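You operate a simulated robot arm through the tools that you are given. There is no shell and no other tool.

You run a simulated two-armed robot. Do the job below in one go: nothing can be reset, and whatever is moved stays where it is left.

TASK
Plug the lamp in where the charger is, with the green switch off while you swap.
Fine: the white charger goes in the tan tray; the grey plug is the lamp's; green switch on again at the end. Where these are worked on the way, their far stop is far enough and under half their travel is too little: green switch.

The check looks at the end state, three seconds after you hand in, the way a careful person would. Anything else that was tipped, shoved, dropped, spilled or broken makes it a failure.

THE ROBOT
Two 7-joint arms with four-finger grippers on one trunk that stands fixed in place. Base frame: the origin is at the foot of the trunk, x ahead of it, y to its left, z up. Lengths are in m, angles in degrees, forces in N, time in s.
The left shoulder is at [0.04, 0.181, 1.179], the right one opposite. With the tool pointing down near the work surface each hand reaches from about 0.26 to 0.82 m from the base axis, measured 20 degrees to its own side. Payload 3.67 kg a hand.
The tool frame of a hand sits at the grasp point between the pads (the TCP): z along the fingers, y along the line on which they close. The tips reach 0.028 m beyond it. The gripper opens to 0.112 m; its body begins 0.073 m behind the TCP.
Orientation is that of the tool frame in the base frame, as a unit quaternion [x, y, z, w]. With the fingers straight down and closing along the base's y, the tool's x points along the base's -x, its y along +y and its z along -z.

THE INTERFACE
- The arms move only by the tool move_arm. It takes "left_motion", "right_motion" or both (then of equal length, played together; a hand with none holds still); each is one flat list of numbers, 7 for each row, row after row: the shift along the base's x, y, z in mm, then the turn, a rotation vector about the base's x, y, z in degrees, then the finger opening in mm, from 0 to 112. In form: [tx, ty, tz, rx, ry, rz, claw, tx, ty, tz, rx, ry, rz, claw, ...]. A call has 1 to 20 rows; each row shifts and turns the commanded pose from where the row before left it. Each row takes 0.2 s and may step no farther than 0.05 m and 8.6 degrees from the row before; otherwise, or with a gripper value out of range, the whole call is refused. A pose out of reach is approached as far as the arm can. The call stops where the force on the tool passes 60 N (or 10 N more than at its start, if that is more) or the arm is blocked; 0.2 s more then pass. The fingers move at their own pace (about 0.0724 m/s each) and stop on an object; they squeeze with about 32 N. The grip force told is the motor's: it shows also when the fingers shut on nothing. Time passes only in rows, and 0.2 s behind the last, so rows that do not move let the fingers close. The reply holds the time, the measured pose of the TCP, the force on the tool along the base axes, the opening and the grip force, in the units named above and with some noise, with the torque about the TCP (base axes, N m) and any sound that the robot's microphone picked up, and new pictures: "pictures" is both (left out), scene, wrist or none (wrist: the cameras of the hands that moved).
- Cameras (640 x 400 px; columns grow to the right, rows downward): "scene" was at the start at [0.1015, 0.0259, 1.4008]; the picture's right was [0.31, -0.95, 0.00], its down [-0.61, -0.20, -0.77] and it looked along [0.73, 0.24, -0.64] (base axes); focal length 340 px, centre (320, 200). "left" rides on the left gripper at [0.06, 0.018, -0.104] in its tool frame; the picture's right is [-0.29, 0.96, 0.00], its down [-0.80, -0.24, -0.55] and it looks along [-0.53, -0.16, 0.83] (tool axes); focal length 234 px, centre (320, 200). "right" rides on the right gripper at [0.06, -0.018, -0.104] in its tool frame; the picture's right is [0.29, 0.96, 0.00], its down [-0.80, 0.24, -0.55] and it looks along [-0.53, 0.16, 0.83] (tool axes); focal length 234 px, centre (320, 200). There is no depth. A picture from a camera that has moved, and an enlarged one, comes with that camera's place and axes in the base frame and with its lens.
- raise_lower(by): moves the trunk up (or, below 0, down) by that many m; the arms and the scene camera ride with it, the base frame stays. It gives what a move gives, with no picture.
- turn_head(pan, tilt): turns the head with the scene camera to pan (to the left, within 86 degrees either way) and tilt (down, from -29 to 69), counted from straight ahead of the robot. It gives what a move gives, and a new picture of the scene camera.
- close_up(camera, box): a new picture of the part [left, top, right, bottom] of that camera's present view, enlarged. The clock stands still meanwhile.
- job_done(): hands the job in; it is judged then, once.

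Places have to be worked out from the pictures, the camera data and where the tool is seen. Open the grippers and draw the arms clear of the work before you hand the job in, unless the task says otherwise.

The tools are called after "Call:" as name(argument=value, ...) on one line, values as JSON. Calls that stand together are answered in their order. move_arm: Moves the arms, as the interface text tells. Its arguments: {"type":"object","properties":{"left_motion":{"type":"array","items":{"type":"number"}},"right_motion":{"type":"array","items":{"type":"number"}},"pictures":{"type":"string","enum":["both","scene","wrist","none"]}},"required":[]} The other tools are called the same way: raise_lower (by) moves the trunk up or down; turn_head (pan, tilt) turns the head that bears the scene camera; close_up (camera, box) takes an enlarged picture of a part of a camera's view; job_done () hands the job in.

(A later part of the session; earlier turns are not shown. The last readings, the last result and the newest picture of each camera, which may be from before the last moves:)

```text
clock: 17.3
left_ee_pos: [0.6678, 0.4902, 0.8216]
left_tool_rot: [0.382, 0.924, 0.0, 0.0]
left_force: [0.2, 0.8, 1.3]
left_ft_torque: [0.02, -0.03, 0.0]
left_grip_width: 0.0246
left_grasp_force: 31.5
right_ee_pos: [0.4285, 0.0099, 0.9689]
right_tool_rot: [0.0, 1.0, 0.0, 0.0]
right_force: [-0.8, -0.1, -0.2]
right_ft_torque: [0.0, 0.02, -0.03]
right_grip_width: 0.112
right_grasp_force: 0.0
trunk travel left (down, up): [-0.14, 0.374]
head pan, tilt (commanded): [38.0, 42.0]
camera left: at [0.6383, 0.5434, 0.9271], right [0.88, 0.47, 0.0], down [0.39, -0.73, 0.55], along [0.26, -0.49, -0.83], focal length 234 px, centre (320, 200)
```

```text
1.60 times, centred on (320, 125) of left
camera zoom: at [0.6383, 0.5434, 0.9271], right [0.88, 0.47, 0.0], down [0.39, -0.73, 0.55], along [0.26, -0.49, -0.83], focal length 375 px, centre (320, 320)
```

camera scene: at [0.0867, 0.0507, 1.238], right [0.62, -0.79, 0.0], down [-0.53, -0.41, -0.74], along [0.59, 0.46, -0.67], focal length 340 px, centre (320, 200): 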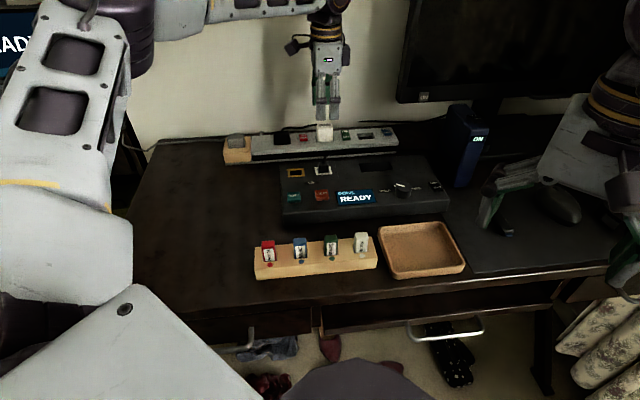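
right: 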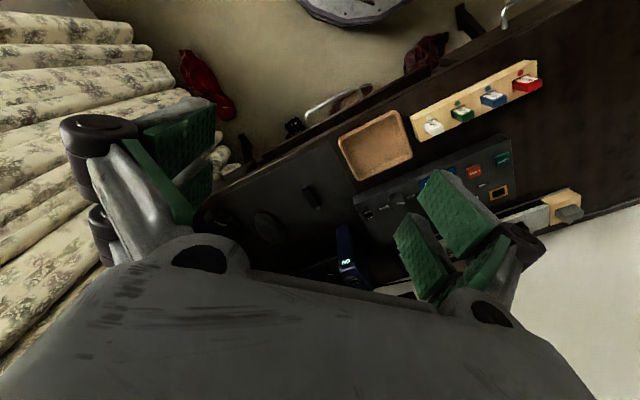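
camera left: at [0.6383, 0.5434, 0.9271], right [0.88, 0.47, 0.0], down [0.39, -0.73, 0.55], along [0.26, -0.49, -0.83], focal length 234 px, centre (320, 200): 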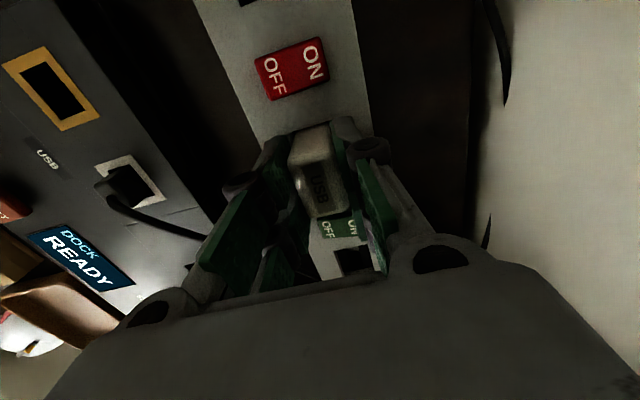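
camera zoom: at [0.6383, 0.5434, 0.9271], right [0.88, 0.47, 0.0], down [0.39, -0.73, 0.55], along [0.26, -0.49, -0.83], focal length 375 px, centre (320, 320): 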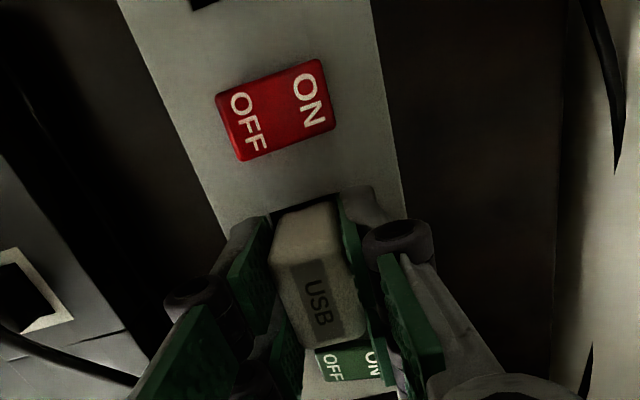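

It's gripped at a width of 24.6 mm. I'll pull straight up, slowly at first.

Call:
move_arm(left_motion=[0, 0, 3, 0, 0, 0, 0, 0, 0, 4, 0, 0, 0, 0, 0, 0, 5, 0, 0, 0, 0, 0, 0, 8, 0, 0, 0, 0, 0, 0, 10, 0, 0, 0, 0, 0, 0, 0, 0, 0, 0, 0], pictures="both")

Call:
close_up(camera="scene", box=[280, 80, 380, 160])

```text
clock: 18.7
left_ee_pos: [0.6674, 0.49, 0.852]
left_tool_rot: [0.383, 0.924, 0.0, 0.0]
left_force: [-0.6, 0.2, -1.0]
left_ft_torque: [0.03, 0.0, 0.01]
left_grip_width: 0.0244
left_grasp_force: 31.4
right_ee_pos: [0.428, 0.0102, 0.9692]
right_tool_rot: [0.0, 1.0, 0.0, 0.0]
right_force: [-0.8, 0.3, 0.1]
right_ft_torque: [0.02, 0.01, -0.03]
right_grip_width: 0.1118
right_grasp_force: 0.0
trunk travel left (down, up): [-0.14, 0.374]
head pan, tilt (commanded): [38.0, 42.0]
camera scene: at [0.0866, 0.0513, 1.238], right [0.62, -0.79, 0.0], down [-0.53, -0.41, -0.74], along [0.59, 0.46, -0.67], focal length 340 px, centre (320, 200)
camera left: at [0.6385, 0.5434, 0.9569], right [0.88, 0.47, 0.0], down [0.39, -0.73, 0.55], along [0.26, -0.49, -0.83], focal length 234 px, centre (320, 200)
```

scene: 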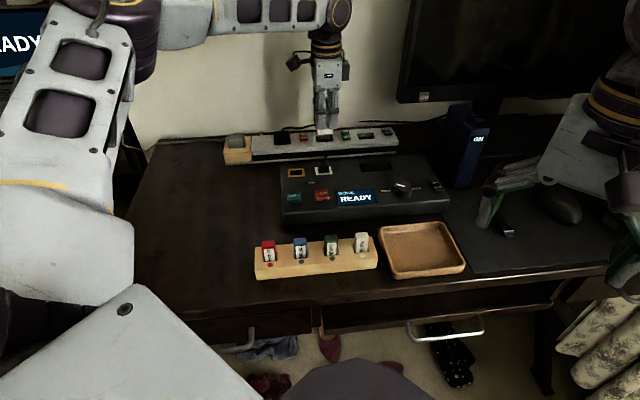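
left: 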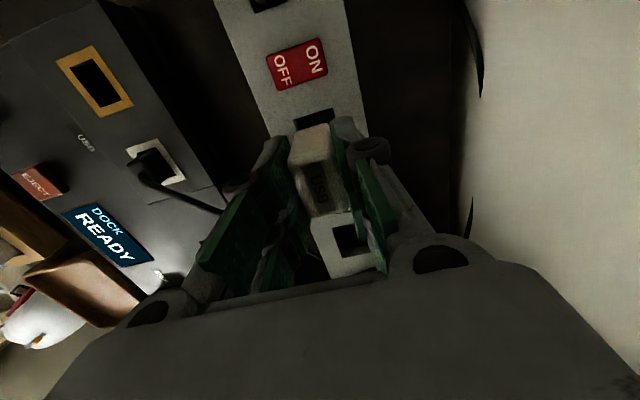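

```text
5.00 times, centred on (330, 120) of scene
camera zoom: at [0.0866, 0.0513, 1.238], right [0.62, -0.79, 0.0], down [-0.53, -0.41, -0.74], along [0.59, 0.46, -0.67], focal length 1702 px, centre (270, 600)
```

zoom: 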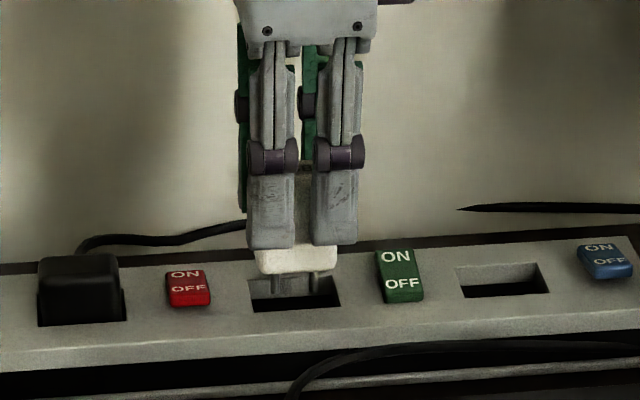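

The charger is out, with two prongs showing beneath it. I'll lift it to z≈0.95, move the right hand up and to the right out of the way, and carry the charger over to the tray, centred near (0.514, 0.149).

Call:
move_arm(left_motion=[0, 0, 33, 0, 0, 0, 0, 0, 0, 33, 0, 0, 0, 0, 0, 0, 32, 0, 0, 0, 0, -15.3, -34.1, 0, 0, 0, 0, 0, -15.3, -34.1, 0, 0, 0, 0, 0, -15.3, -34.1, 0, 0, 0, 0, 0, -15.3, -34.1, 0, 0, 0, 0, 0, -15.3, -34.1, 0, 0, 0, 0, 0, -15.3, -34.1, 0, 0, 0, 0, 0, -15.3, -34.1, 0, 0, 0, 0, 0, -15.3, -34.1, 0, 0, 0, 0, 0, -15.3, -34.1, 0, 0, 0, 0, 0, -15.3, -34.1, 0, 0, 0, 0, 0, 0, 0, 0, 0, 0, 0, 0], right_motion=[-5, -10, 30, 0, 0, 0, 112, -15, -35, 20, 0, 0, 0, 112, -15, -40, 15, 0, 0, 0, 112, -15, -40, 10, 0, 0, 0, 112, -10, -35, 5, 0, 0, 0, 112, 0, 0, 0, 0, 0, 0, 112, 0, 0, 0, 0, 0, 0, 112, 0, 0, 0, 0, 0, 0, 112, 0, 0, 0, 0, 0, 0, 112, 0, 0, 0, 0, 0, 0, 112, 0, 0, 0, 0, 0, 0, 112, 0, 0, 0, 0, 0, 0, 112, 0, 0, 0, 0, 0, 0, 112, 0, 0, 0, 0, 0, 0, 112], pictures="both")

```text
clock: 21.7
left_ee_pos: [0.5152, 0.1491, 0.9509]
left_tool_rot: [0.383, 0.924, 0.0, 0.0]
left_force: [0.5, -0.7, -0.7]
left_ft_torque: [-0.01, 0.05, 0.0]
left_grip_width: 0.0245
left_grasp_force: 31.2
right_ee_pos: [0.3688, -0.1491, 1.0493]
right_tool_rot: [0.001, 1.0, -0.001, 0.0]
right_force: [-0.1, -0.8, 0.0]
right_ft_torque: [-0.01, -0.01, -0.01]
right_grip_width: 0.1121
right_grasp_force: 0.0
trunk travel left (down, up): [-0.14, 0.374]
head pan, tilt (commanded): [38.0, 42.0]
camera scene: at [0.0866, 0.0519, 1.238], right [0.62, -0.79, 0.0], down [-0.53, -0.41, -0.74], along [0.59, 0.46, -0.67], focal length 340 px, centre (320, 200)
camera right: at [0.3077, -0.1681, 1.1535], right [-0.29, 0.96, 0.0], down [0.8, 0.24, 0.55], along [0.53, 0.16, -0.83], focal length 234 px, centre (320, 200)
camera left: at [0.4853, 0.2021, 1.0555], right [0.88, 0.47, 0.0], down [0.39, -0.73, 0.55], along [0.26, -0.49, -0.83], focal length 234 px, centre (320, 200)
```

scene: 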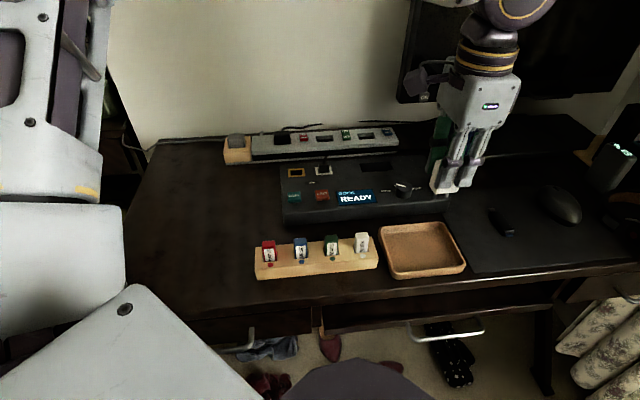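
right: 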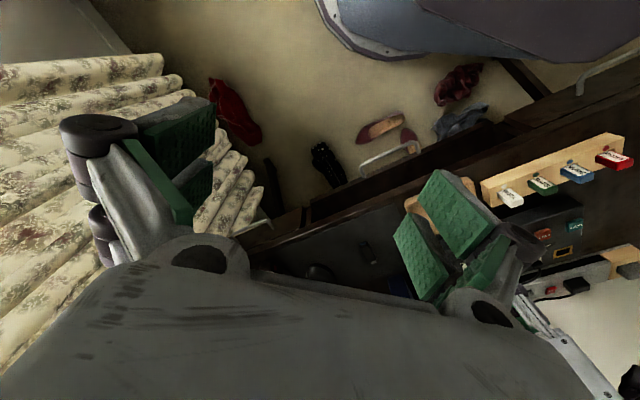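
left: 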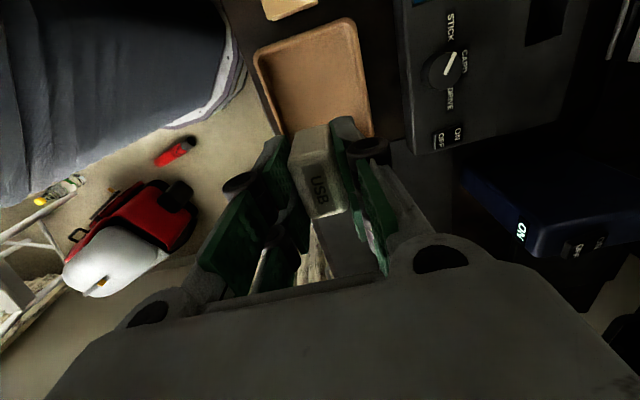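

The TCP is right over the tray's centre. I'll lower most of the way and look at the clearance.

Call:
move_arm(left_motion=[0, 0, -30, 0, 0, 0, 0, 0, 0, -30, 0, 0, 0, 0, 0, 0, -25, 0, 0, 0, 0, 0, 0, -10, 0, 0, 0, 0, 0, 0, 0, 0, 0, 0, 0], pictures="scene")

Call:
close_up(camera="scene", box=[350, 150, 490, 290])

```text
clock: 22.9
left_ee_pos: [0.5156, 0.1499, 0.8538]
left_tool_rot: [0.383, 0.924, -0.001, 0.001]
left_force: [-0.1, -0.4, -0.6]
left_ft_torque: [-0.01, 0.0, -0.01]
left_grip_width: 0.0244
left_grasp_force: 31.9
right_ee_pos: [0.368, -0.1495, 1.0492]
right_tool_rot: [0.0, 1.0, -0.001, -0.001]
right_force: [0.0, 0.6, -0.4]
right_ft_torque: [-0.01, 0.02, 0.03]
right_grip_width: 0.1119
right_grasp_force: 0.1
trunk travel left (down, up): [-0.14, 0.374]
head pan, tilt (commanded): [38.0, 42.0]
camera scene: at [0.0865, 0.0511, 1.238], right [0.62, -0.79, 0.0], down [-0.53, -0.41, -0.74], along [0.59, 0.46, -0.67], focal length 340 px, centre (320, 200)
```

scene: 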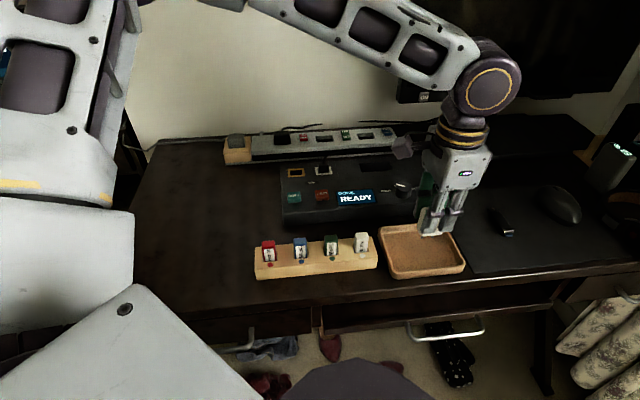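

```text
2.86 times, centred on (420, 220) of scene
camera zoom: at [0.0865, 0.0511, 1.238], right [0.62, -0.79, 0.0], down [-0.53, -0.41, -0.74], along [0.59, 0.46, -0.67], focal length 972 px, centre (34, 143)
```

zoom: 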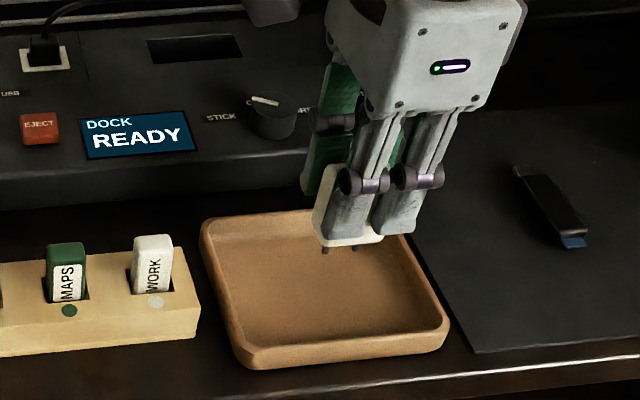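

The prong tips are at about z≈0.79, above the middle of the tray. I'll lower in small steps until they touch the tray floor.

Call:
move_arm(left_motion=[0, 0, -15, 0, 0, 0, 0, 0, 0, -12, 0, 0, 0, 0, 0, 0, -3, 0, 0, 0, 0, 0, 0, -3, 0, 0, 0, 0], pictures="none")

Call:
close_up(camera="scene", box=[350, 150, 490, 290])

```text
clock: 23.9
left_ee_pos: [0.5153, 0.1483, 0.8206]
left_tool_rot: [0.382, 0.924, 0.0, -0.001]
left_force: [-0.5, -0.2, -0.8]
left_ft_torque: [0.0, 0.02, -0.01]
left_grip_width: 0.0245
left_grasp_force: 31.4
right_ee_pos: [0.369, -0.1501, 1.0479]
right_tool_rot: [0.0, 1.0, 0.0, 0.0]
right_force: [0.1, 0.9, -0.1]
right_ft_torque: [-0.01, 0.02, -0.01]
right_grip_width: 0.1123
right_grasp_force: 0.1
trunk travel left (down, up): [-0.14, 0.374]
head pan, tilt (commanded): [38.0, 42.0]
```

```text
2.86 times, centred on (420, 220) of scene
camera zoom: at [0.0865, 0.0511, 1.238], right [0.62, -0.79, 0.0], down [-0.53, -0.41, -0.74], along [0.59, 0.46, -0.67], focal length 972 px, centre (34, 143)
```

zoom: 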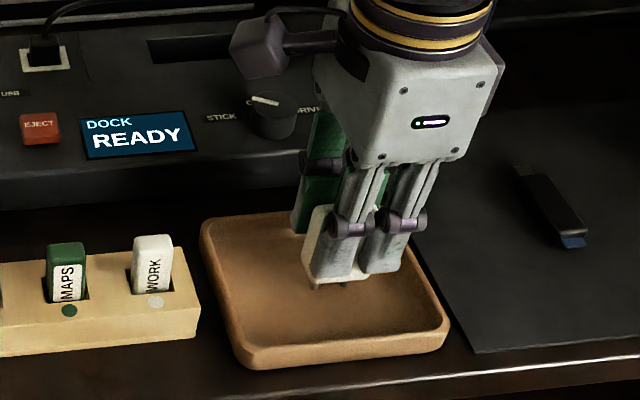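

There's no contact yet. I'll keep going down in 2 mm steps.

Call:
move_arm(left_motion=[0, 0, -2, 0, 0, 0, 0, 0, 0, -2, 0, 0, 0, 0, 0, 0, -2, 0, 0, 0, 0, 0, 0, -2, 0, 0, 0, 0], pictures="none")

```text
clock: 24.9
left_ee_pos: [0.5153, 0.1485, 0.8158]
left_tool_rot: [0.382, 0.924, 0.0, 0.003]
left_force: [0.2, 0.8, 32.0]
left_ft_torque: [-0.02, -0.05, -0.01]
left_grip_width: 0.0246
left_grasp_force: 32.1
right_ee_pos: [0.3669, -0.1526, 1.0493]
right_tool_rot: [0.0, 1.0, 0.0, 0.001]
right_force: [0.1, 0.1, 0.4]
right_ft_torque: [0.01, -0.02, 0.03]
right_grip_width: 0.1118
right_grasp_force: 0.1
trunk travel left (down, up): [-0.14, 0.374]
head pan, tilt (commanded): [38.0, 42.0]
```

The prongs are touching the tray floor (32 N at TCP z≈0.816). I'll ease off 3 mm, open the fingers and then rise.

Call:
move_arm(left_motion=[0, 0, 3, 0, 0, 0, 0, 0, 0, 0.5, 0, 0, 0, 0, 0, 0, 0, 0, 0, 0, 32, 0, 0, 0, 0, 0, 0, 44, 0, 0, 0, 0, 0, 0, 60, 0, 0, 0, 0, 0, 0, 60, 0, 0, 0, 0, 0, 0, 60], pictures="wrist")

Call:
close_up(camera="scene", box=[350, 150, 490, 290])

```text
clock: 26.5
left_ee_pos: [0.515, 0.1492, 0.8172]
left_tool_rot: [0.383, 0.924, 0.001, 0.0]
left_force: [-0.2, -0.3, 0.9]
left_ft_torque: [-0.02, 0.0, 0.0]
left_grip_width: 0.0599
left_grasp_force: 0.0
right_ee_pos: [0.3677, -0.1498, 1.0484]
right_tool_rot: [0.0, 1.0, 0.0, 0.0]
right_force: [-0.3, 0.5, 0.3]
right_ft_torque: [0.01, 0.01, -0.02]
right_grip_width: 0.1121
right_grasp_force: 0.1
trunk travel left (down, up): [-0.14, 0.374]
head pan, tilt (commanded): [38.0, 42.0]
camera left: at [0.4854, 0.2027, 0.9223], right [0.88, 0.47, 0.0], down [0.39, -0.73, 0.55], along [0.26, -0.49, -0.83], focal length 234 px, centre (320, 200)
```

left: 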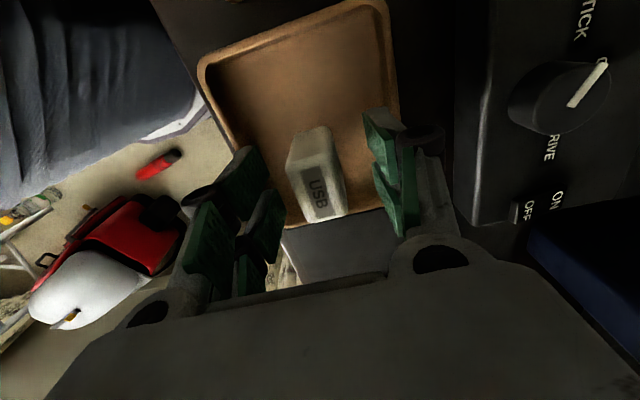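

```text
2.86 times, centred on (420, 220) of scene
camera zoom: at [0.0864, 0.0511, 1.238], right [0.62, -0.79, 0.0], down [-0.53, -0.41, -0.74], along [0.59, 0.46, -0.67], focal length 972 px, centre (34, 143)
```

zoom: 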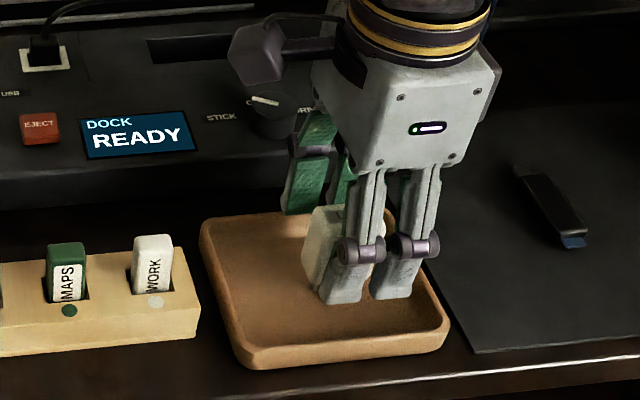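

The charger is standing upright inside the tray. I'll rise straight up, then carry the open hand over to the grey plug, which I put near (0.51, 0.63).

Call:
move_arm(left_motion=[0, 0, 8, 0, 0, 0, 60, 0, 0, 15, 0, 0, 0, 60, 0, 0, 25, 0, 0, 0, 60, 0, 0, 40, 0, 0, 0, 60, 0, 0, 40, 0, 0, 0, 60, 0, 0, 0, 0, 0, 0, 60], pictures="both")

Call:
close_up(camera="scene", box=[350, 190, 490, 290])

```text
clock: 27.9
left_ee_pos: [0.5158, 0.1492, 0.9448]
left_tool_rot: [0.382, 0.924, 0.0, 0.0]
left_force: [-0.2, -0.7, -0.6]
left_ft_torque: [-0.02, -0.01, -0.02]
left_grip_width: 0.0602
left_grasp_force: 0.1
right_ee_pos: [0.3682, -0.1491, 1.0498]
right_tool_rot: [0.0, 1.0, 0.0, 0.0]
right_force: [0.5, -0.5, 0.3]
right_ft_torque: [0.01, 0.03, 0.0]
right_grip_width: 0.1119
right_grasp_force: 0.0
trunk travel left (down, up): [-0.14, 0.374]
head pan, tilt (commanded): [38.0, 42.0]
camera scene: at [0.0868, 0.0512, 1.238], right [0.62, -0.79, 0.0], down [-0.53, -0.41, -0.74], along [0.59, 0.46, -0.67], focal length 340 px, centre (320, 200)
camera left: at [0.4867, 0.2025, 1.05], right [0.88, 0.47, 0.0], down [0.4, -0.73, 0.55], along [0.26, -0.49, -0.83], focal length 234 px, centre (320, 200)
```

scene: 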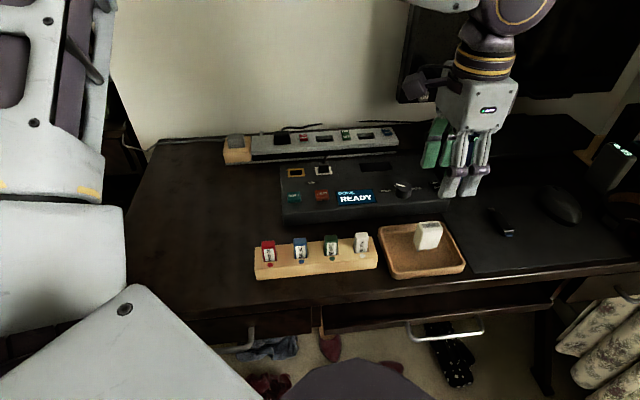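
left: 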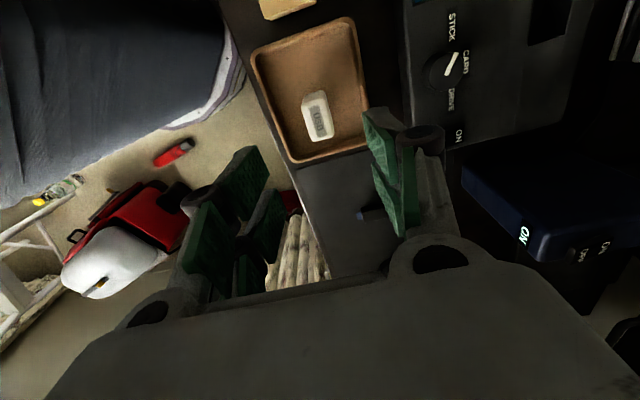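

```text
4.00 times, centred on (420, 240) of scene
camera zoom: at [0.0868, 0.0512, 1.238], right [0.62, -0.79, 0.0], down [-0.53, -0.41, -0.74], along [0.59, 0.46, -0.67], focal length 1361 px, centre (-80, 40)
```

zoom: 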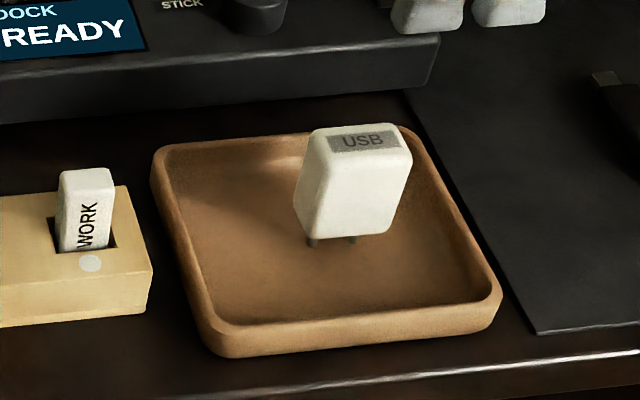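

The charger stands inside the tray and clear of its rim. Next I'll carry the hand to above the grey plug.

Call:
move_arm(left_motion=[0, 44, 0, 0, 0, 0, 70, 0, 44, 0, 0, 0, 0, 70, 0, 44, 0, 0, 0, 0, 70, 0, 44, 0, 0, 0, 0, 70, 0, 44, 0, 0, 0, 0, 70, 0, 44, 0, 0, 0, 0, 70, 0, 44, 0, 0, 0, 0, 70, 0, 44, 0, 0, 0, 0, 70, 0, 44, 0, 0, 0, 0, 70, -3, 44, 0, 0, 0, 0, 70, -3, 41, 0, 0, 0, 0, 70, 0, 0, 0, 0, 0, 0, 70], pictures="both")

Call:
close_up(camera="left", box=[220, 0, 460, 240])

Call:
close_up(camera="scene", box=[190, 80, 310, 180])

```text
clock: 30.5
left_ee_pos: [0.5102, 0.6303, 0.9451]
left_tool_rot: [0.383, 0.924, 0.0, -0.001]
left_force: [0.3, 0.8, 0.1]
left_ft_torque: [0.01, -0.01, -0.01]
left_grip_width: 0.0699
left_grasp_force: 0.1
right_ee_pos: [0.3685, -0.1509, 1.0487]
right_tool_rot: [0.0, 1.0, -0.001, 0.001]
right_force: [-0.8, 0.2, -0.8]
right_ft_torque: [0.03, 0.01, 0.03]
right_grip_width: 0.1121
right_grasp_force: 0.1
trunk travel left (down, up): [-0.14, 0.374]
head pan, tilt (commanded): [38.0, 42.0]
camera scene: at [0.0864, 0.0507, 1.2381], right [0.62, -0.79, 0.0], down [-0.53, -0.41, -0.74], along [0.59, 0.46, -0.67], focal length 340 px, centre (320, 200)
camera left: at [0.48, 0.6838, 1.0501], right [0.88, 0.47, 0.0], down [0.39, -0.73, 0.55], along [0.26, -0.49, -0.83], focal length 234 px, centre (320, 200)
```

scene: 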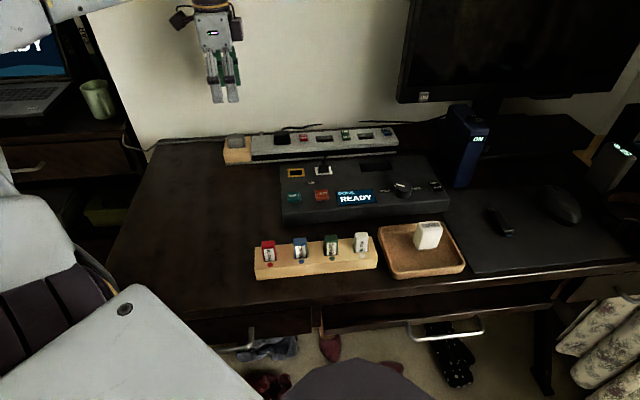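
left: 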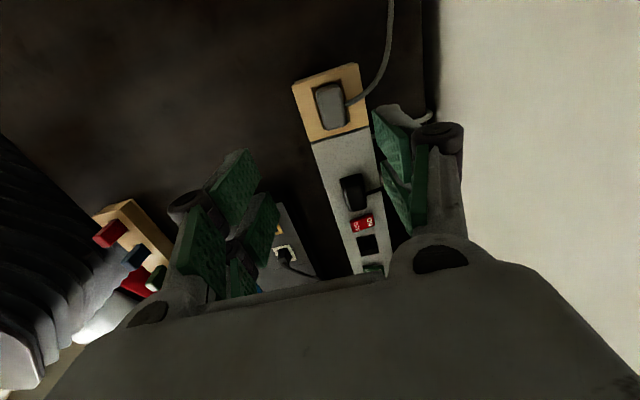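

```text
1.67 times, centred on (340, 120) of left
camera zoom: at [0.48, 0.6838, 1.0501], right [0.88, 0.47, 0.0], down [0.39, -0.73, 0.55], along [0.26, -0.49, -0.83], focal length 390 px, centre (287, 333)
```

zoom: 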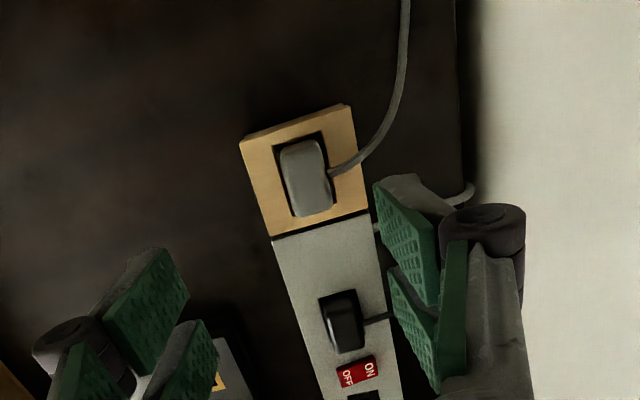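

```text
4.00 times, centred on (250, 130) of scene
camera zoom: at [0.0864, 0.0507, 1.2381], right [0.62, -0.79, 0.0], down [-0.53, -0.41, -0.74], along [0.59, 0.46, -0.67], focal length 1361 px, centre (600, 480)
```

zoom: 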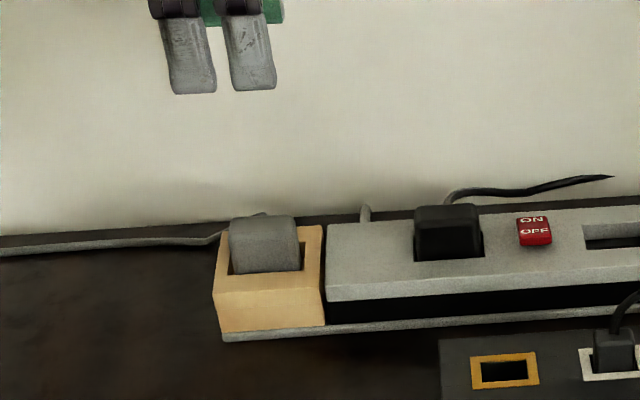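

The plug sits in the holder at about e=-0.09, n=0.8195, that is (0.516, 0.643), and its cord leaves from the rear face. I'll zoom in on the cord, since the rear finger pair has to straddle it.

Call:
close_up(camera="left", box=[280, 40, 400, 150])

Call:
close_up(camera="scene", box=[205, 115, 275, 170])

```text
3.64 times, centred on (340, 95) of left
camera zoom: at [0.48, 0.6838, 1.0501], right [0.88, 0.47, 0.0], down [0.39, -0.73, 0.55], along [0.26, -0.49, -0.83], focal length 852 px, centre (247, 582)
```

zoom: 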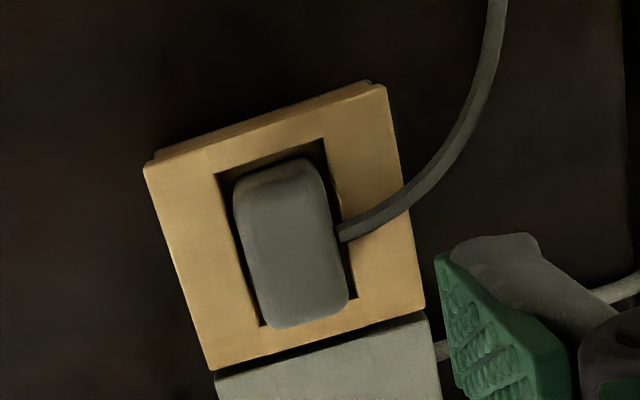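

```text
7.27 times, centred on (240, 142) of scene
camera zoom: at [0.0864, 0.0507, 1.2381], right [0.62, -0.79, 0.0], down [-0.53, -0.41, -0.74], along [0.59, 0.46, -0.67], focal length 2475 px, centre (902, 618)
```

zoom: 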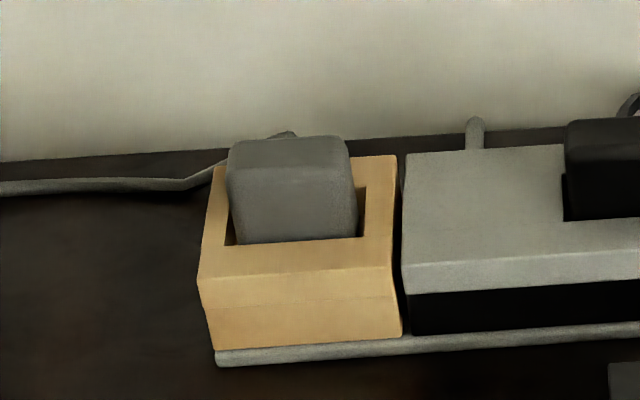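

The cord (about 5 mm thick) leaves at z≈0.80 and e≈-0.0895, and the gap between the paired fingers is about 8 mm, so centring on e=-0.0905 should straddle it. I'll align there, narrow the opening to 40 mm and come down to z≈0.865.

Call:
move_arm(left_motion=[5.3, 13.2, -20, 0, 0, 0, 60, 0, 0, -30, 0, 0, 0, 40, 0, 0, -30, 0, 0, 0, 40, 0, 0, 0, 0, 0, 0, 40, 0, 0, 0, 0, 0, 0, 40], pictures="wrist")

Call:
close_up(camera="left", box=[220, 20, 420, 220])

Call:
close_up(camera="scene", box=[190, 60, 290, 160])

```text
clock: 31.7
left_ee_pos: [0.5135, 0.644, 0.8641]
left_tool_rot: [0.383, 0.924, 0.0, 0.0]
left_force: [-0.7, -0.3, 0.6]
left_ft_torque: [0.0, 0.0, 0.01]
left_grip_width: 0.0402
left_grasp_force: 0.1
right_ee_pos: [0.3686, -0.1487, 1.0489]
right_tool_rot: [0.001, 1.0, 0.0, 0.0]
right_force: [0.4, -0.3, 0.4]
right_ft_torque: [-0.01, -0.02, 0.0]
right_grip_width: 0.112
right_grasp_force: 0.1
trunk travel left (down, up): [-0.14, 0.374]
head pan, tilt (commanded): [38.0, 42.0]
camera left: at [0.4852, 0.6969, 0.9697], right [0.88, 0.47, 0.0], down [0.39, -0.73, 0.55], along [0.26, -0.49, -0.83], focal length 234 px, centre (320, 200)
```

left: 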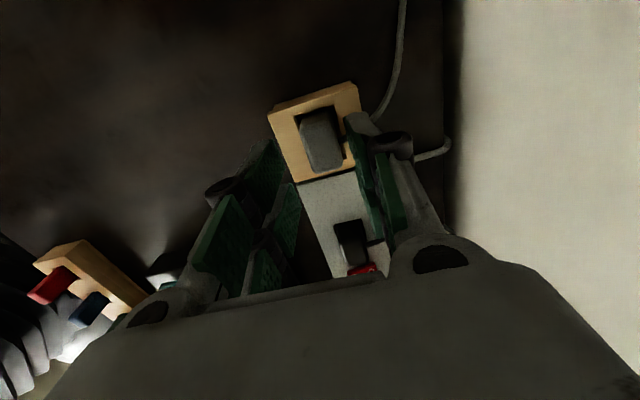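

```text
2.00 times, centred on (320, 120) of left
camera zoom: at [0.4852, 0.6969, 0.9697], right [0.88, 0.47, 0.0], down [0.39, -0.73, 0.55], along [0.26, -0.49, -0.83], focal length 468 px, centre (320, 360)
```

zoom: 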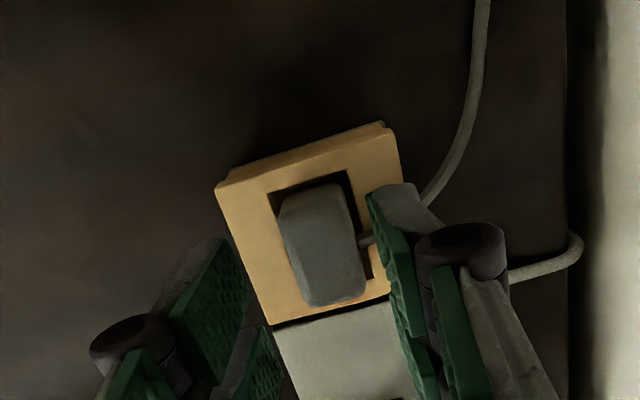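

```text
4.00 times, centred on (240, 110) of scene
camera zoom: at [0.0866, 0.0514, 1.238], right [0.62, -0.79, 0.0], down [-0.53, -0.41, -0.74], along [0.59, 0.46, -0.67], focal length 1361 px, centre (640, 560)
```

zoom: 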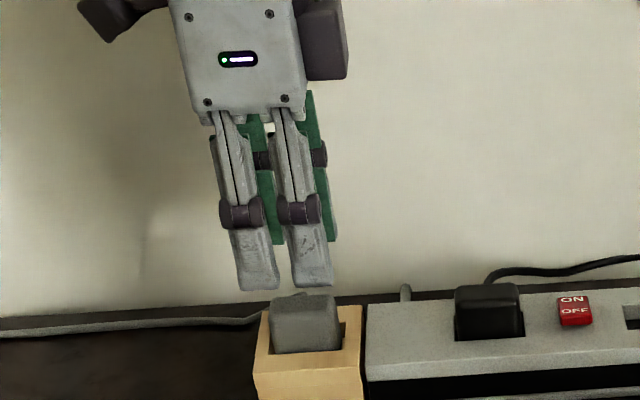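

Alignment looks good: the cord leaves between the two rear fingers. I'll come down to z≈0.8205 with the opening at 40 mm.

Call:
move_arm(left_motion=[0, 0, -15, 0, 0, 0, 40, 0, 0, -13, 0, 0, 0, 40, 0, 0, -8, 0, 0, 0, 40, 0, 0, -5, 0, 0, 0, 40, 0, 0, -3.5, 0, 0, 0, 40, 0, 0, 0, 0, 0, 0, 40], pictures="wrist")

Call:
close_up(camera="left", box=[220, 20, 420, 220])

Call:
close_up(camera="scene", box=[190, 80, 290, 180])

```text
clock: 33.1
left_ee_pos: [0.5134, 0.6443, 0.8208]
left_tool_rot: [0.383, 0.924, 0.001, 0.0]
left_force: [-0.3, 0.2, -0.2]
left_ft_torque: [-0.01, 0.05, 0.01]
left_grip_width: 0.0397
left_grasp_force: 0.1
right_ee_pos: [0.3677, -0.1503, 1.0493]
right_tool_rot: [0.0, 1.0, 0.001, 0.0]
right_force: [0.5, -0.2, 1.0]
right_ft_torque: [0.0, 0.01, -0.01]
right_grip_width: 0.1122
right_grasp_force: 0.0
trunk travel left (down, up): [-0.14, 0.374]
head pan, tilt (commanded): [38.0, 42.0]
camera left: at [0.4844, 0.6972, 0.9257], right [0.88, 0.47, 0.0], down [0.39, -0.73, 0.55], along [0.26, -0.49, -0.83], focal length 234 px, centre (320, 200)
```

left: 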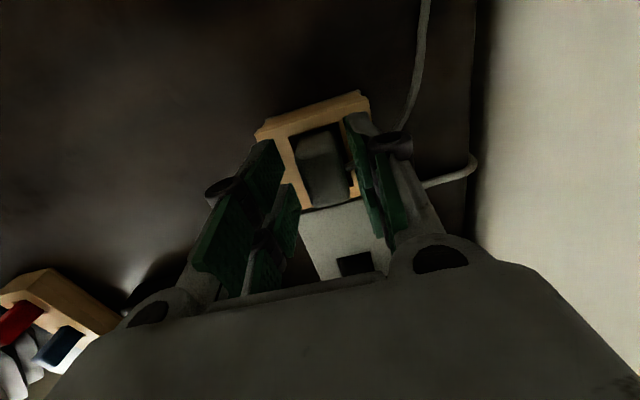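

```text
2.00 times, centred on (320, 120) of left
camera zoom: at [0.4844, 0.6972, 0.9257], right [0.88, 0.47, 0.0], down [0.39, -0.73, 0.55], along [0.26, -0.49, -0.83], focal length 468 px, centre (320, 360)
```

zoom: 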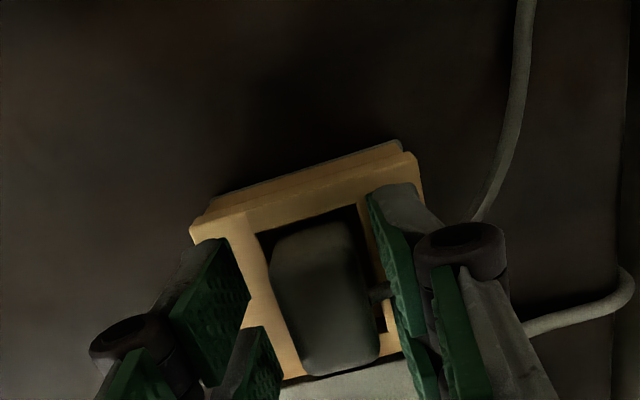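

```text
4.00 times, centred on (240, 130) of scene
camera zoom: at [0.0864, 0.0512, 1.238], right [0.62, -0.79, 0.0], down [-0.53, -0.41, -0.74], along [0.59, 0.46, -0.67], focal length 1361 px, centre (640, 480)
```

zoom: 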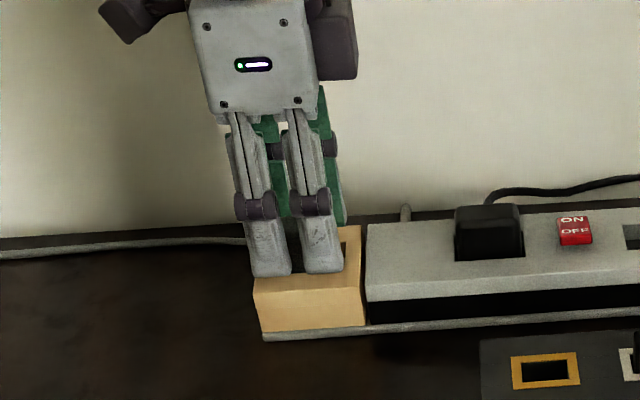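

There's no contact force, and in the tool frame the cord lies at x≈0.5 mm, centred in the gap between the rear fingers. I'll close on the plug.

Call:
move_arm(left_motion=[0, 0, 0, 0, 0, 0, 10, 0, 0, 0, 0, 0, 0, 0, 0, 0, 0, 0, 0, 0, 0, 0, 0, 0, 0, 0, 0, 0], pictures="wrist")

Call:
close_up(camera="left", box=[220, 20, 420, 220])

```text
clock: 34.1
left_ee_pos: [0.5143, 0.6434, 0.8206]
left_tool_rot: [0.383, 0.924, 0.0, 0.0]
left_force: [0.5, 0.5, 1.4]
left_ft_torque: [0.06, -0.04, 0.03]
left_grip_width: 0.0244
left_grasp_force: 32.7
right_ee_pos: [0.3689, -0.1492, 1.0504]
right_tool_rot: [0.0, 1.0, 0.0, 0.0]
right_force: [0.5, 0.2, -0.4]
right_ft_torque: [0.0, 0.01, 0.03]
right_grip_width: 0.1121
right_grasp_force: 0.1
trunk travel left (down, up): [-0.14, 0.374]
head pan, tilt (commanded): [38.0, 42.0]
camera left: at [0.4844, 0.6972, 0.926], right [0.88, 0.47, 0.0], down [0.39, -0.73, 0.55], along [0.26, -0.49, -0.83], focal length 234 px, centre (320, 200)
```

left: 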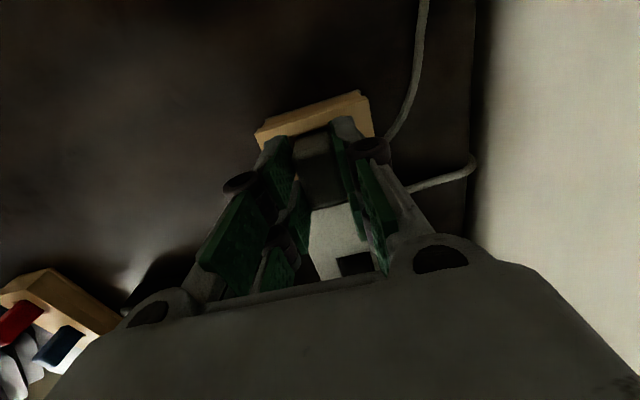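

```text
2.00 times, centred on (320, 120) of left
camera zoom: at [0.4844, 0.6972, 0.926], right [0.88, 0.47, 0.0], down [0.39, -0.73, 0.55], along [0.26, -0.49, -0.83], focal length 468 px, centre (320, 360)
```

zoom: 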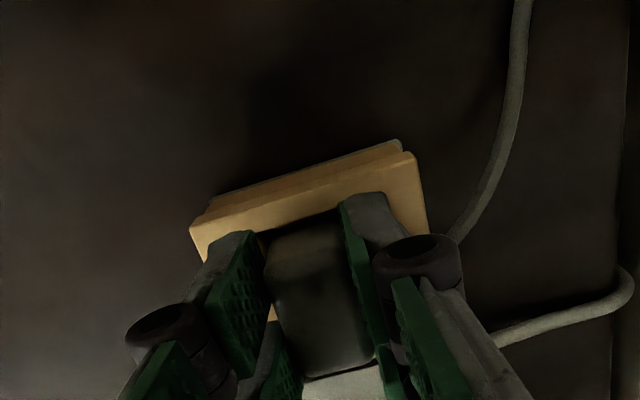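

It's gripped at 24.4 mm with little side load. I'll lift the plug straight up out of the holder.

Call:
move_arm(left_motion=[0, 0, 3, 0, 0, 0, 0, 0, 0, 4, 0, 0, 0, 0, 0, 0, 6, 0, 0, 0, 0, 0, 0, 10, 0, 0, 0, 0, 0, 0, 15, 0, 0, 0, 0, 0, 0, 15, 0, 0, 0, 0, 0, 0, 0, 0, 0, 0, 0], pictures="both")

Call:
close_up(camera="scene", box=[190, 70, 290, 170])

Call:
close_up(camera="left", box=[220, 20, 420, 220])

```text
clock: 35.7
left_ee_pos: [0.5131, 0.6421, 0.8739]
left_tool_rot: [0.383, 0.924, 0.0, 0.0]
left_force: [0.1, -0.5, 0.4]
left_ft_torque: [0.01, 0.0, 0.03]
left_grip_width: 0.0245
left_grasp_force: 32.2
right_ee_pos: [0.3685, -0.1495, 1.0497]
right_tool_rot: [0.0, 1.0, 0.0, 0.0]
right_force: [-0.7, -0.3, 1.1]
right_ft_torque: [-0.02, 0.01, -0.01]
right_grip_width: 0.1119
right_grasp_force: 0.0
trunk travel left (down, up): [-0.14, 0.374]
head pan, tilt (commanded): [38.0, 42.0]
camera scene: at [0.0865, 0.0514, 1.238], right [0.62, -0.79, 0.0], down [-0.53, -0.41, -0.74], along [0.59, 0.46, -0.67], focal length 340 px, centre (320, 200)
camera left: at [0.4839, 0.6963, 0.9792], right [0.88, 0.47, 0.0], down [0.39, -0.73, 0.55], along [0.26, -0.49, -0.83], focal length 234 px, centre (320, 200)
```

scene: 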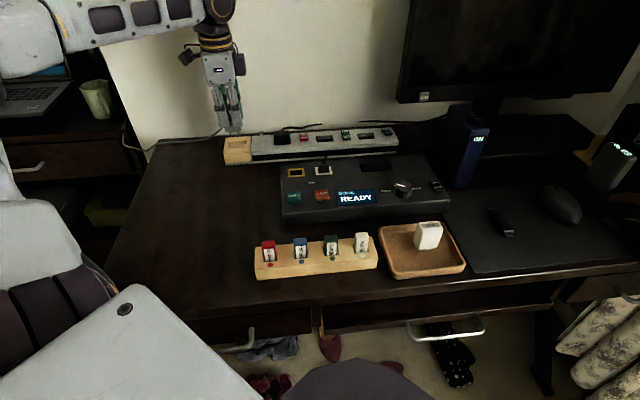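
left: 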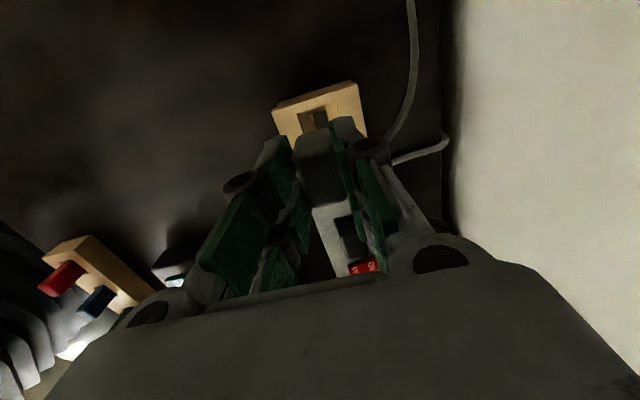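

```text
4.00 times, centred on (240, 120) of scene
camera zoom: at [0.0865, 0.0514, 1.238], right [0.62, -0.79, 0.0], down [-0.53, -0.41, -0.74], along [0.59, 0.46, -0.67], focal length 1361 px, centre (640, 520)
```

zoom: 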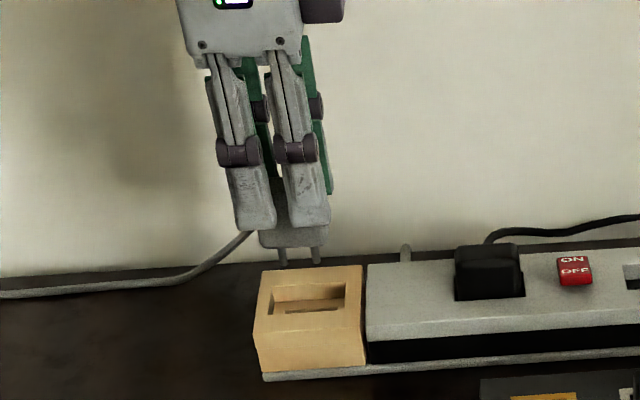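

```text
2.00 times, centred on (320, 120) of left
camera zoom: at [0.4839, 0.6963, 0.9792], right [0.88, 0.47, 0.0], down [0.39, -0.73, 0.55], along [0.26, -0.49, -0.83], focal length 468 px, centre (320, 360)
```

zoom: 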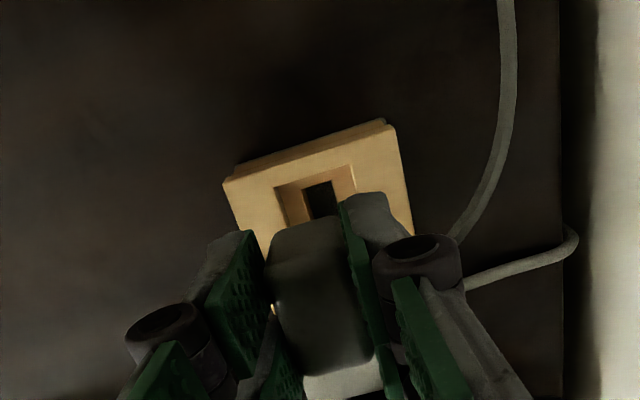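

The plug is out of the holder with its prongs and cord free. I'll lift to z≈0.925 and go back along the strip by exactly the offset between the two grasps (+153.7, -153.2 mm), to above the empty socket.

Call:
move_arm(left_motion=[0, 0, 25, 0, 0, 0, 0, 0, 0, 26, 0, 0, 0, 0, 19.2, -19.15, 0, 0, 0, 0, 0, 19.2, -19.15, 0, 0, 0, 0, 0, 19.2, -19.15, 0, 0, 0, 0, 0, 19.2, -19.15, 0, 0, 0, 0, 0, 19.2, -19.15, 0, 0, 0, 0, 0, 19.2, -19.15, 0, 0, 0, 0, 0, 19.2, -19.15, 0, 0, 0, 0, 0, 19.3, -19.15, 0, 0, 0, 0, 0, 0, 0, 0, 0, 0, 0, 0, 0, 0, 0, 0, 0, 0, 0], pictures="both")

Call:
close_up(camera="scene", box=[270, 60, 390, 160])

Call:
close_up(camera="left", box=[220, 20, 420, 260])

```text
clock: 38.3
left_ee_pos: [0.6685, 0.4884, 0.9252]
left_tool_rot: [0.383, 0.924, 0.0, 0.0]
left_force: [-0.3, -0.7, 0.2]
left_ft_torque: [0.01, -0.04, -0.03]
left_grip_width: 0.0242
left_grasp_force: 31.9
right_ee_pos: [0.3682, -0.1492, 1.0492]
right_tool_rot: [0.0, 1.0, 0.0, 0.0]
right_force: [0.9, 0.5, -0.5]
right_ft_torque: [0.01, -0.01, 0.0]
right_grip_width: 0.1118
right_grasp_force: 0.0
trunk travel left (down, up): [-0.14, 0.374]
head pan, tilt (commanded): [38.0, 42.0]
camera scene: at [0.0868, 0.0509, 1.238], right [0.62, -0.79, 0.0], down [-0.53, -0.41, -0.74], along [0.59, 0.46, -0.67], focal length 340 px, centre (320, 200)
camera left: at [0.639, 0.5426, 1.0293], right [0.88, 0.47, 0.0], down [0.39, -0.73, 0.55], along [0.26, -0.49, -0.83], focal length 234 px, centre (320, 200)
```

scene: 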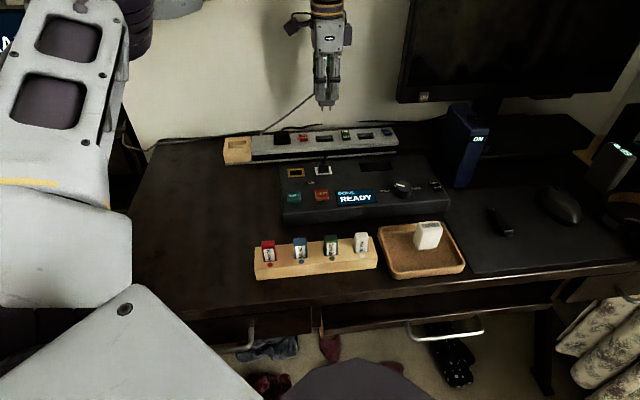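
left: 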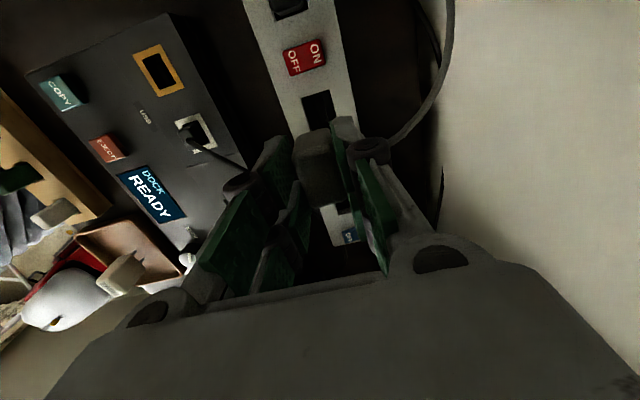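

```text
4.00 times, centred on (330, 110) of scene
camera zoom: at [0.0868, 0.0509, 1.238], right [0.62, -0.79, 0.0], down [-0.53, -0.41, -0.74], along [0.59, 0.46, -0.67], focal length 1361 px, centre (280, 560)
```

zoom: 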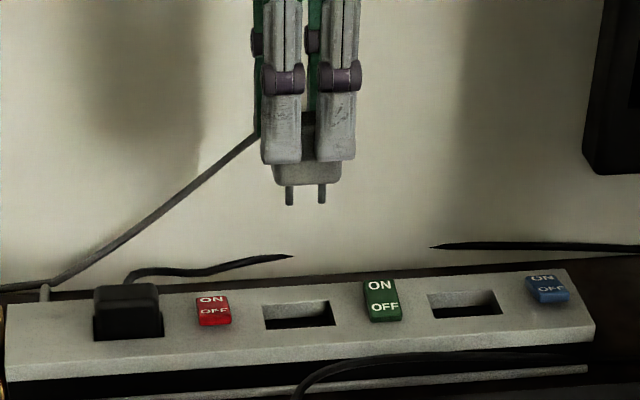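

```text
1.67 times, centred on (320, 140) of left
camera zoom: at [0.639, 0.5426, 1.0293], right [0.88, 0.47, 0.0], down [0.39, -0.73, 0.55], along [0.26, -0.49, -0.83], focal length 390 px, centre (320, 300)
```

zoom: 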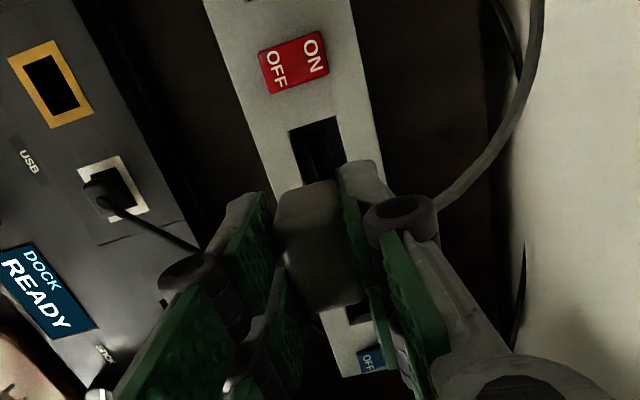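

The cord trails freely and the plug is nearly over the socket. I'll zoom in closely to compare the prongs with the hole before lowering.

Call:
close_up(camera="scene", box=[305, 95, 345, 120])

Call:
close_up(camera="scene", box=[305, 125, 345, 150])

Call:
close_up(camera="left", box=[280, 60, 380, 160])

```text
16.00 times, centred on (325, 108) of scene
camera zoom: at [0.0868, 0.0509, 1.238], right [0.62, -0.79, 0.0], down [-0.53, -0.41, -0.74], along [0.59, 0.46, -0.67], focal length 5446 px, centre (240, 1680)
```

zoom: 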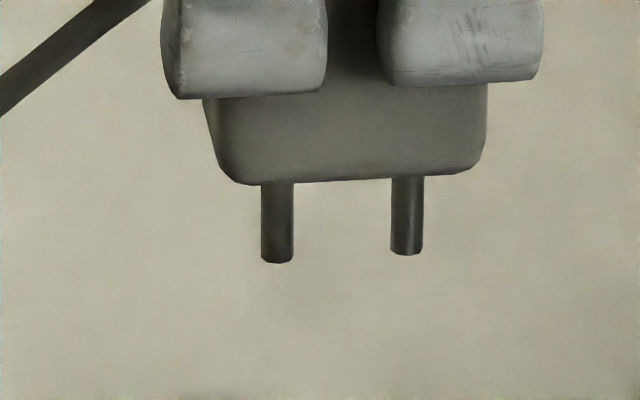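

```text
16.00 times, centred on (325, 138) of scene
camera zoom: at [0.0868, 0.0509, 1.238], right [0.62, -0.79, 0.0], down [-0.53, -0.41, -0.74], along [0.59, 0.46, -0.67], focal length 5446 px, centre (240, 1200)
```

zoom: 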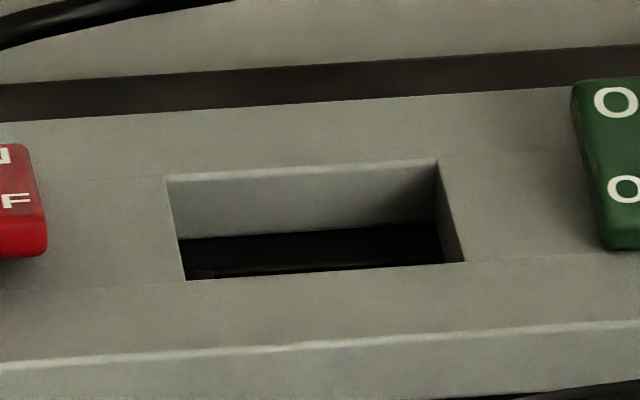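

```text
4.00 times, centred on (330, 110) of left
camera zoom: at [0.639, 0.5426, 1.0293], right [0.88, 0.47, 0.0], down [0.39, -0.73, 0.55], along [0.26, -0.49, -0.83], focal length 937 px, centre (280, 560)
```

zoom: 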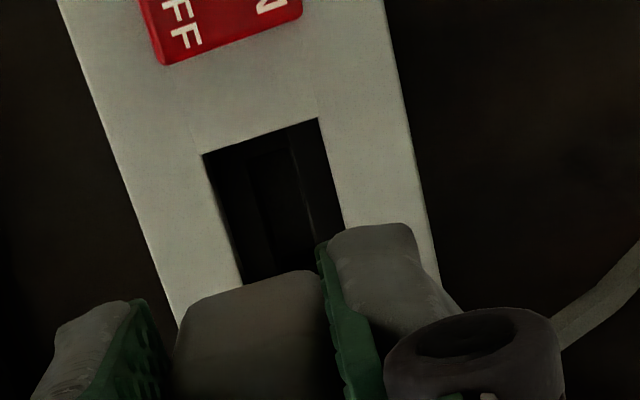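

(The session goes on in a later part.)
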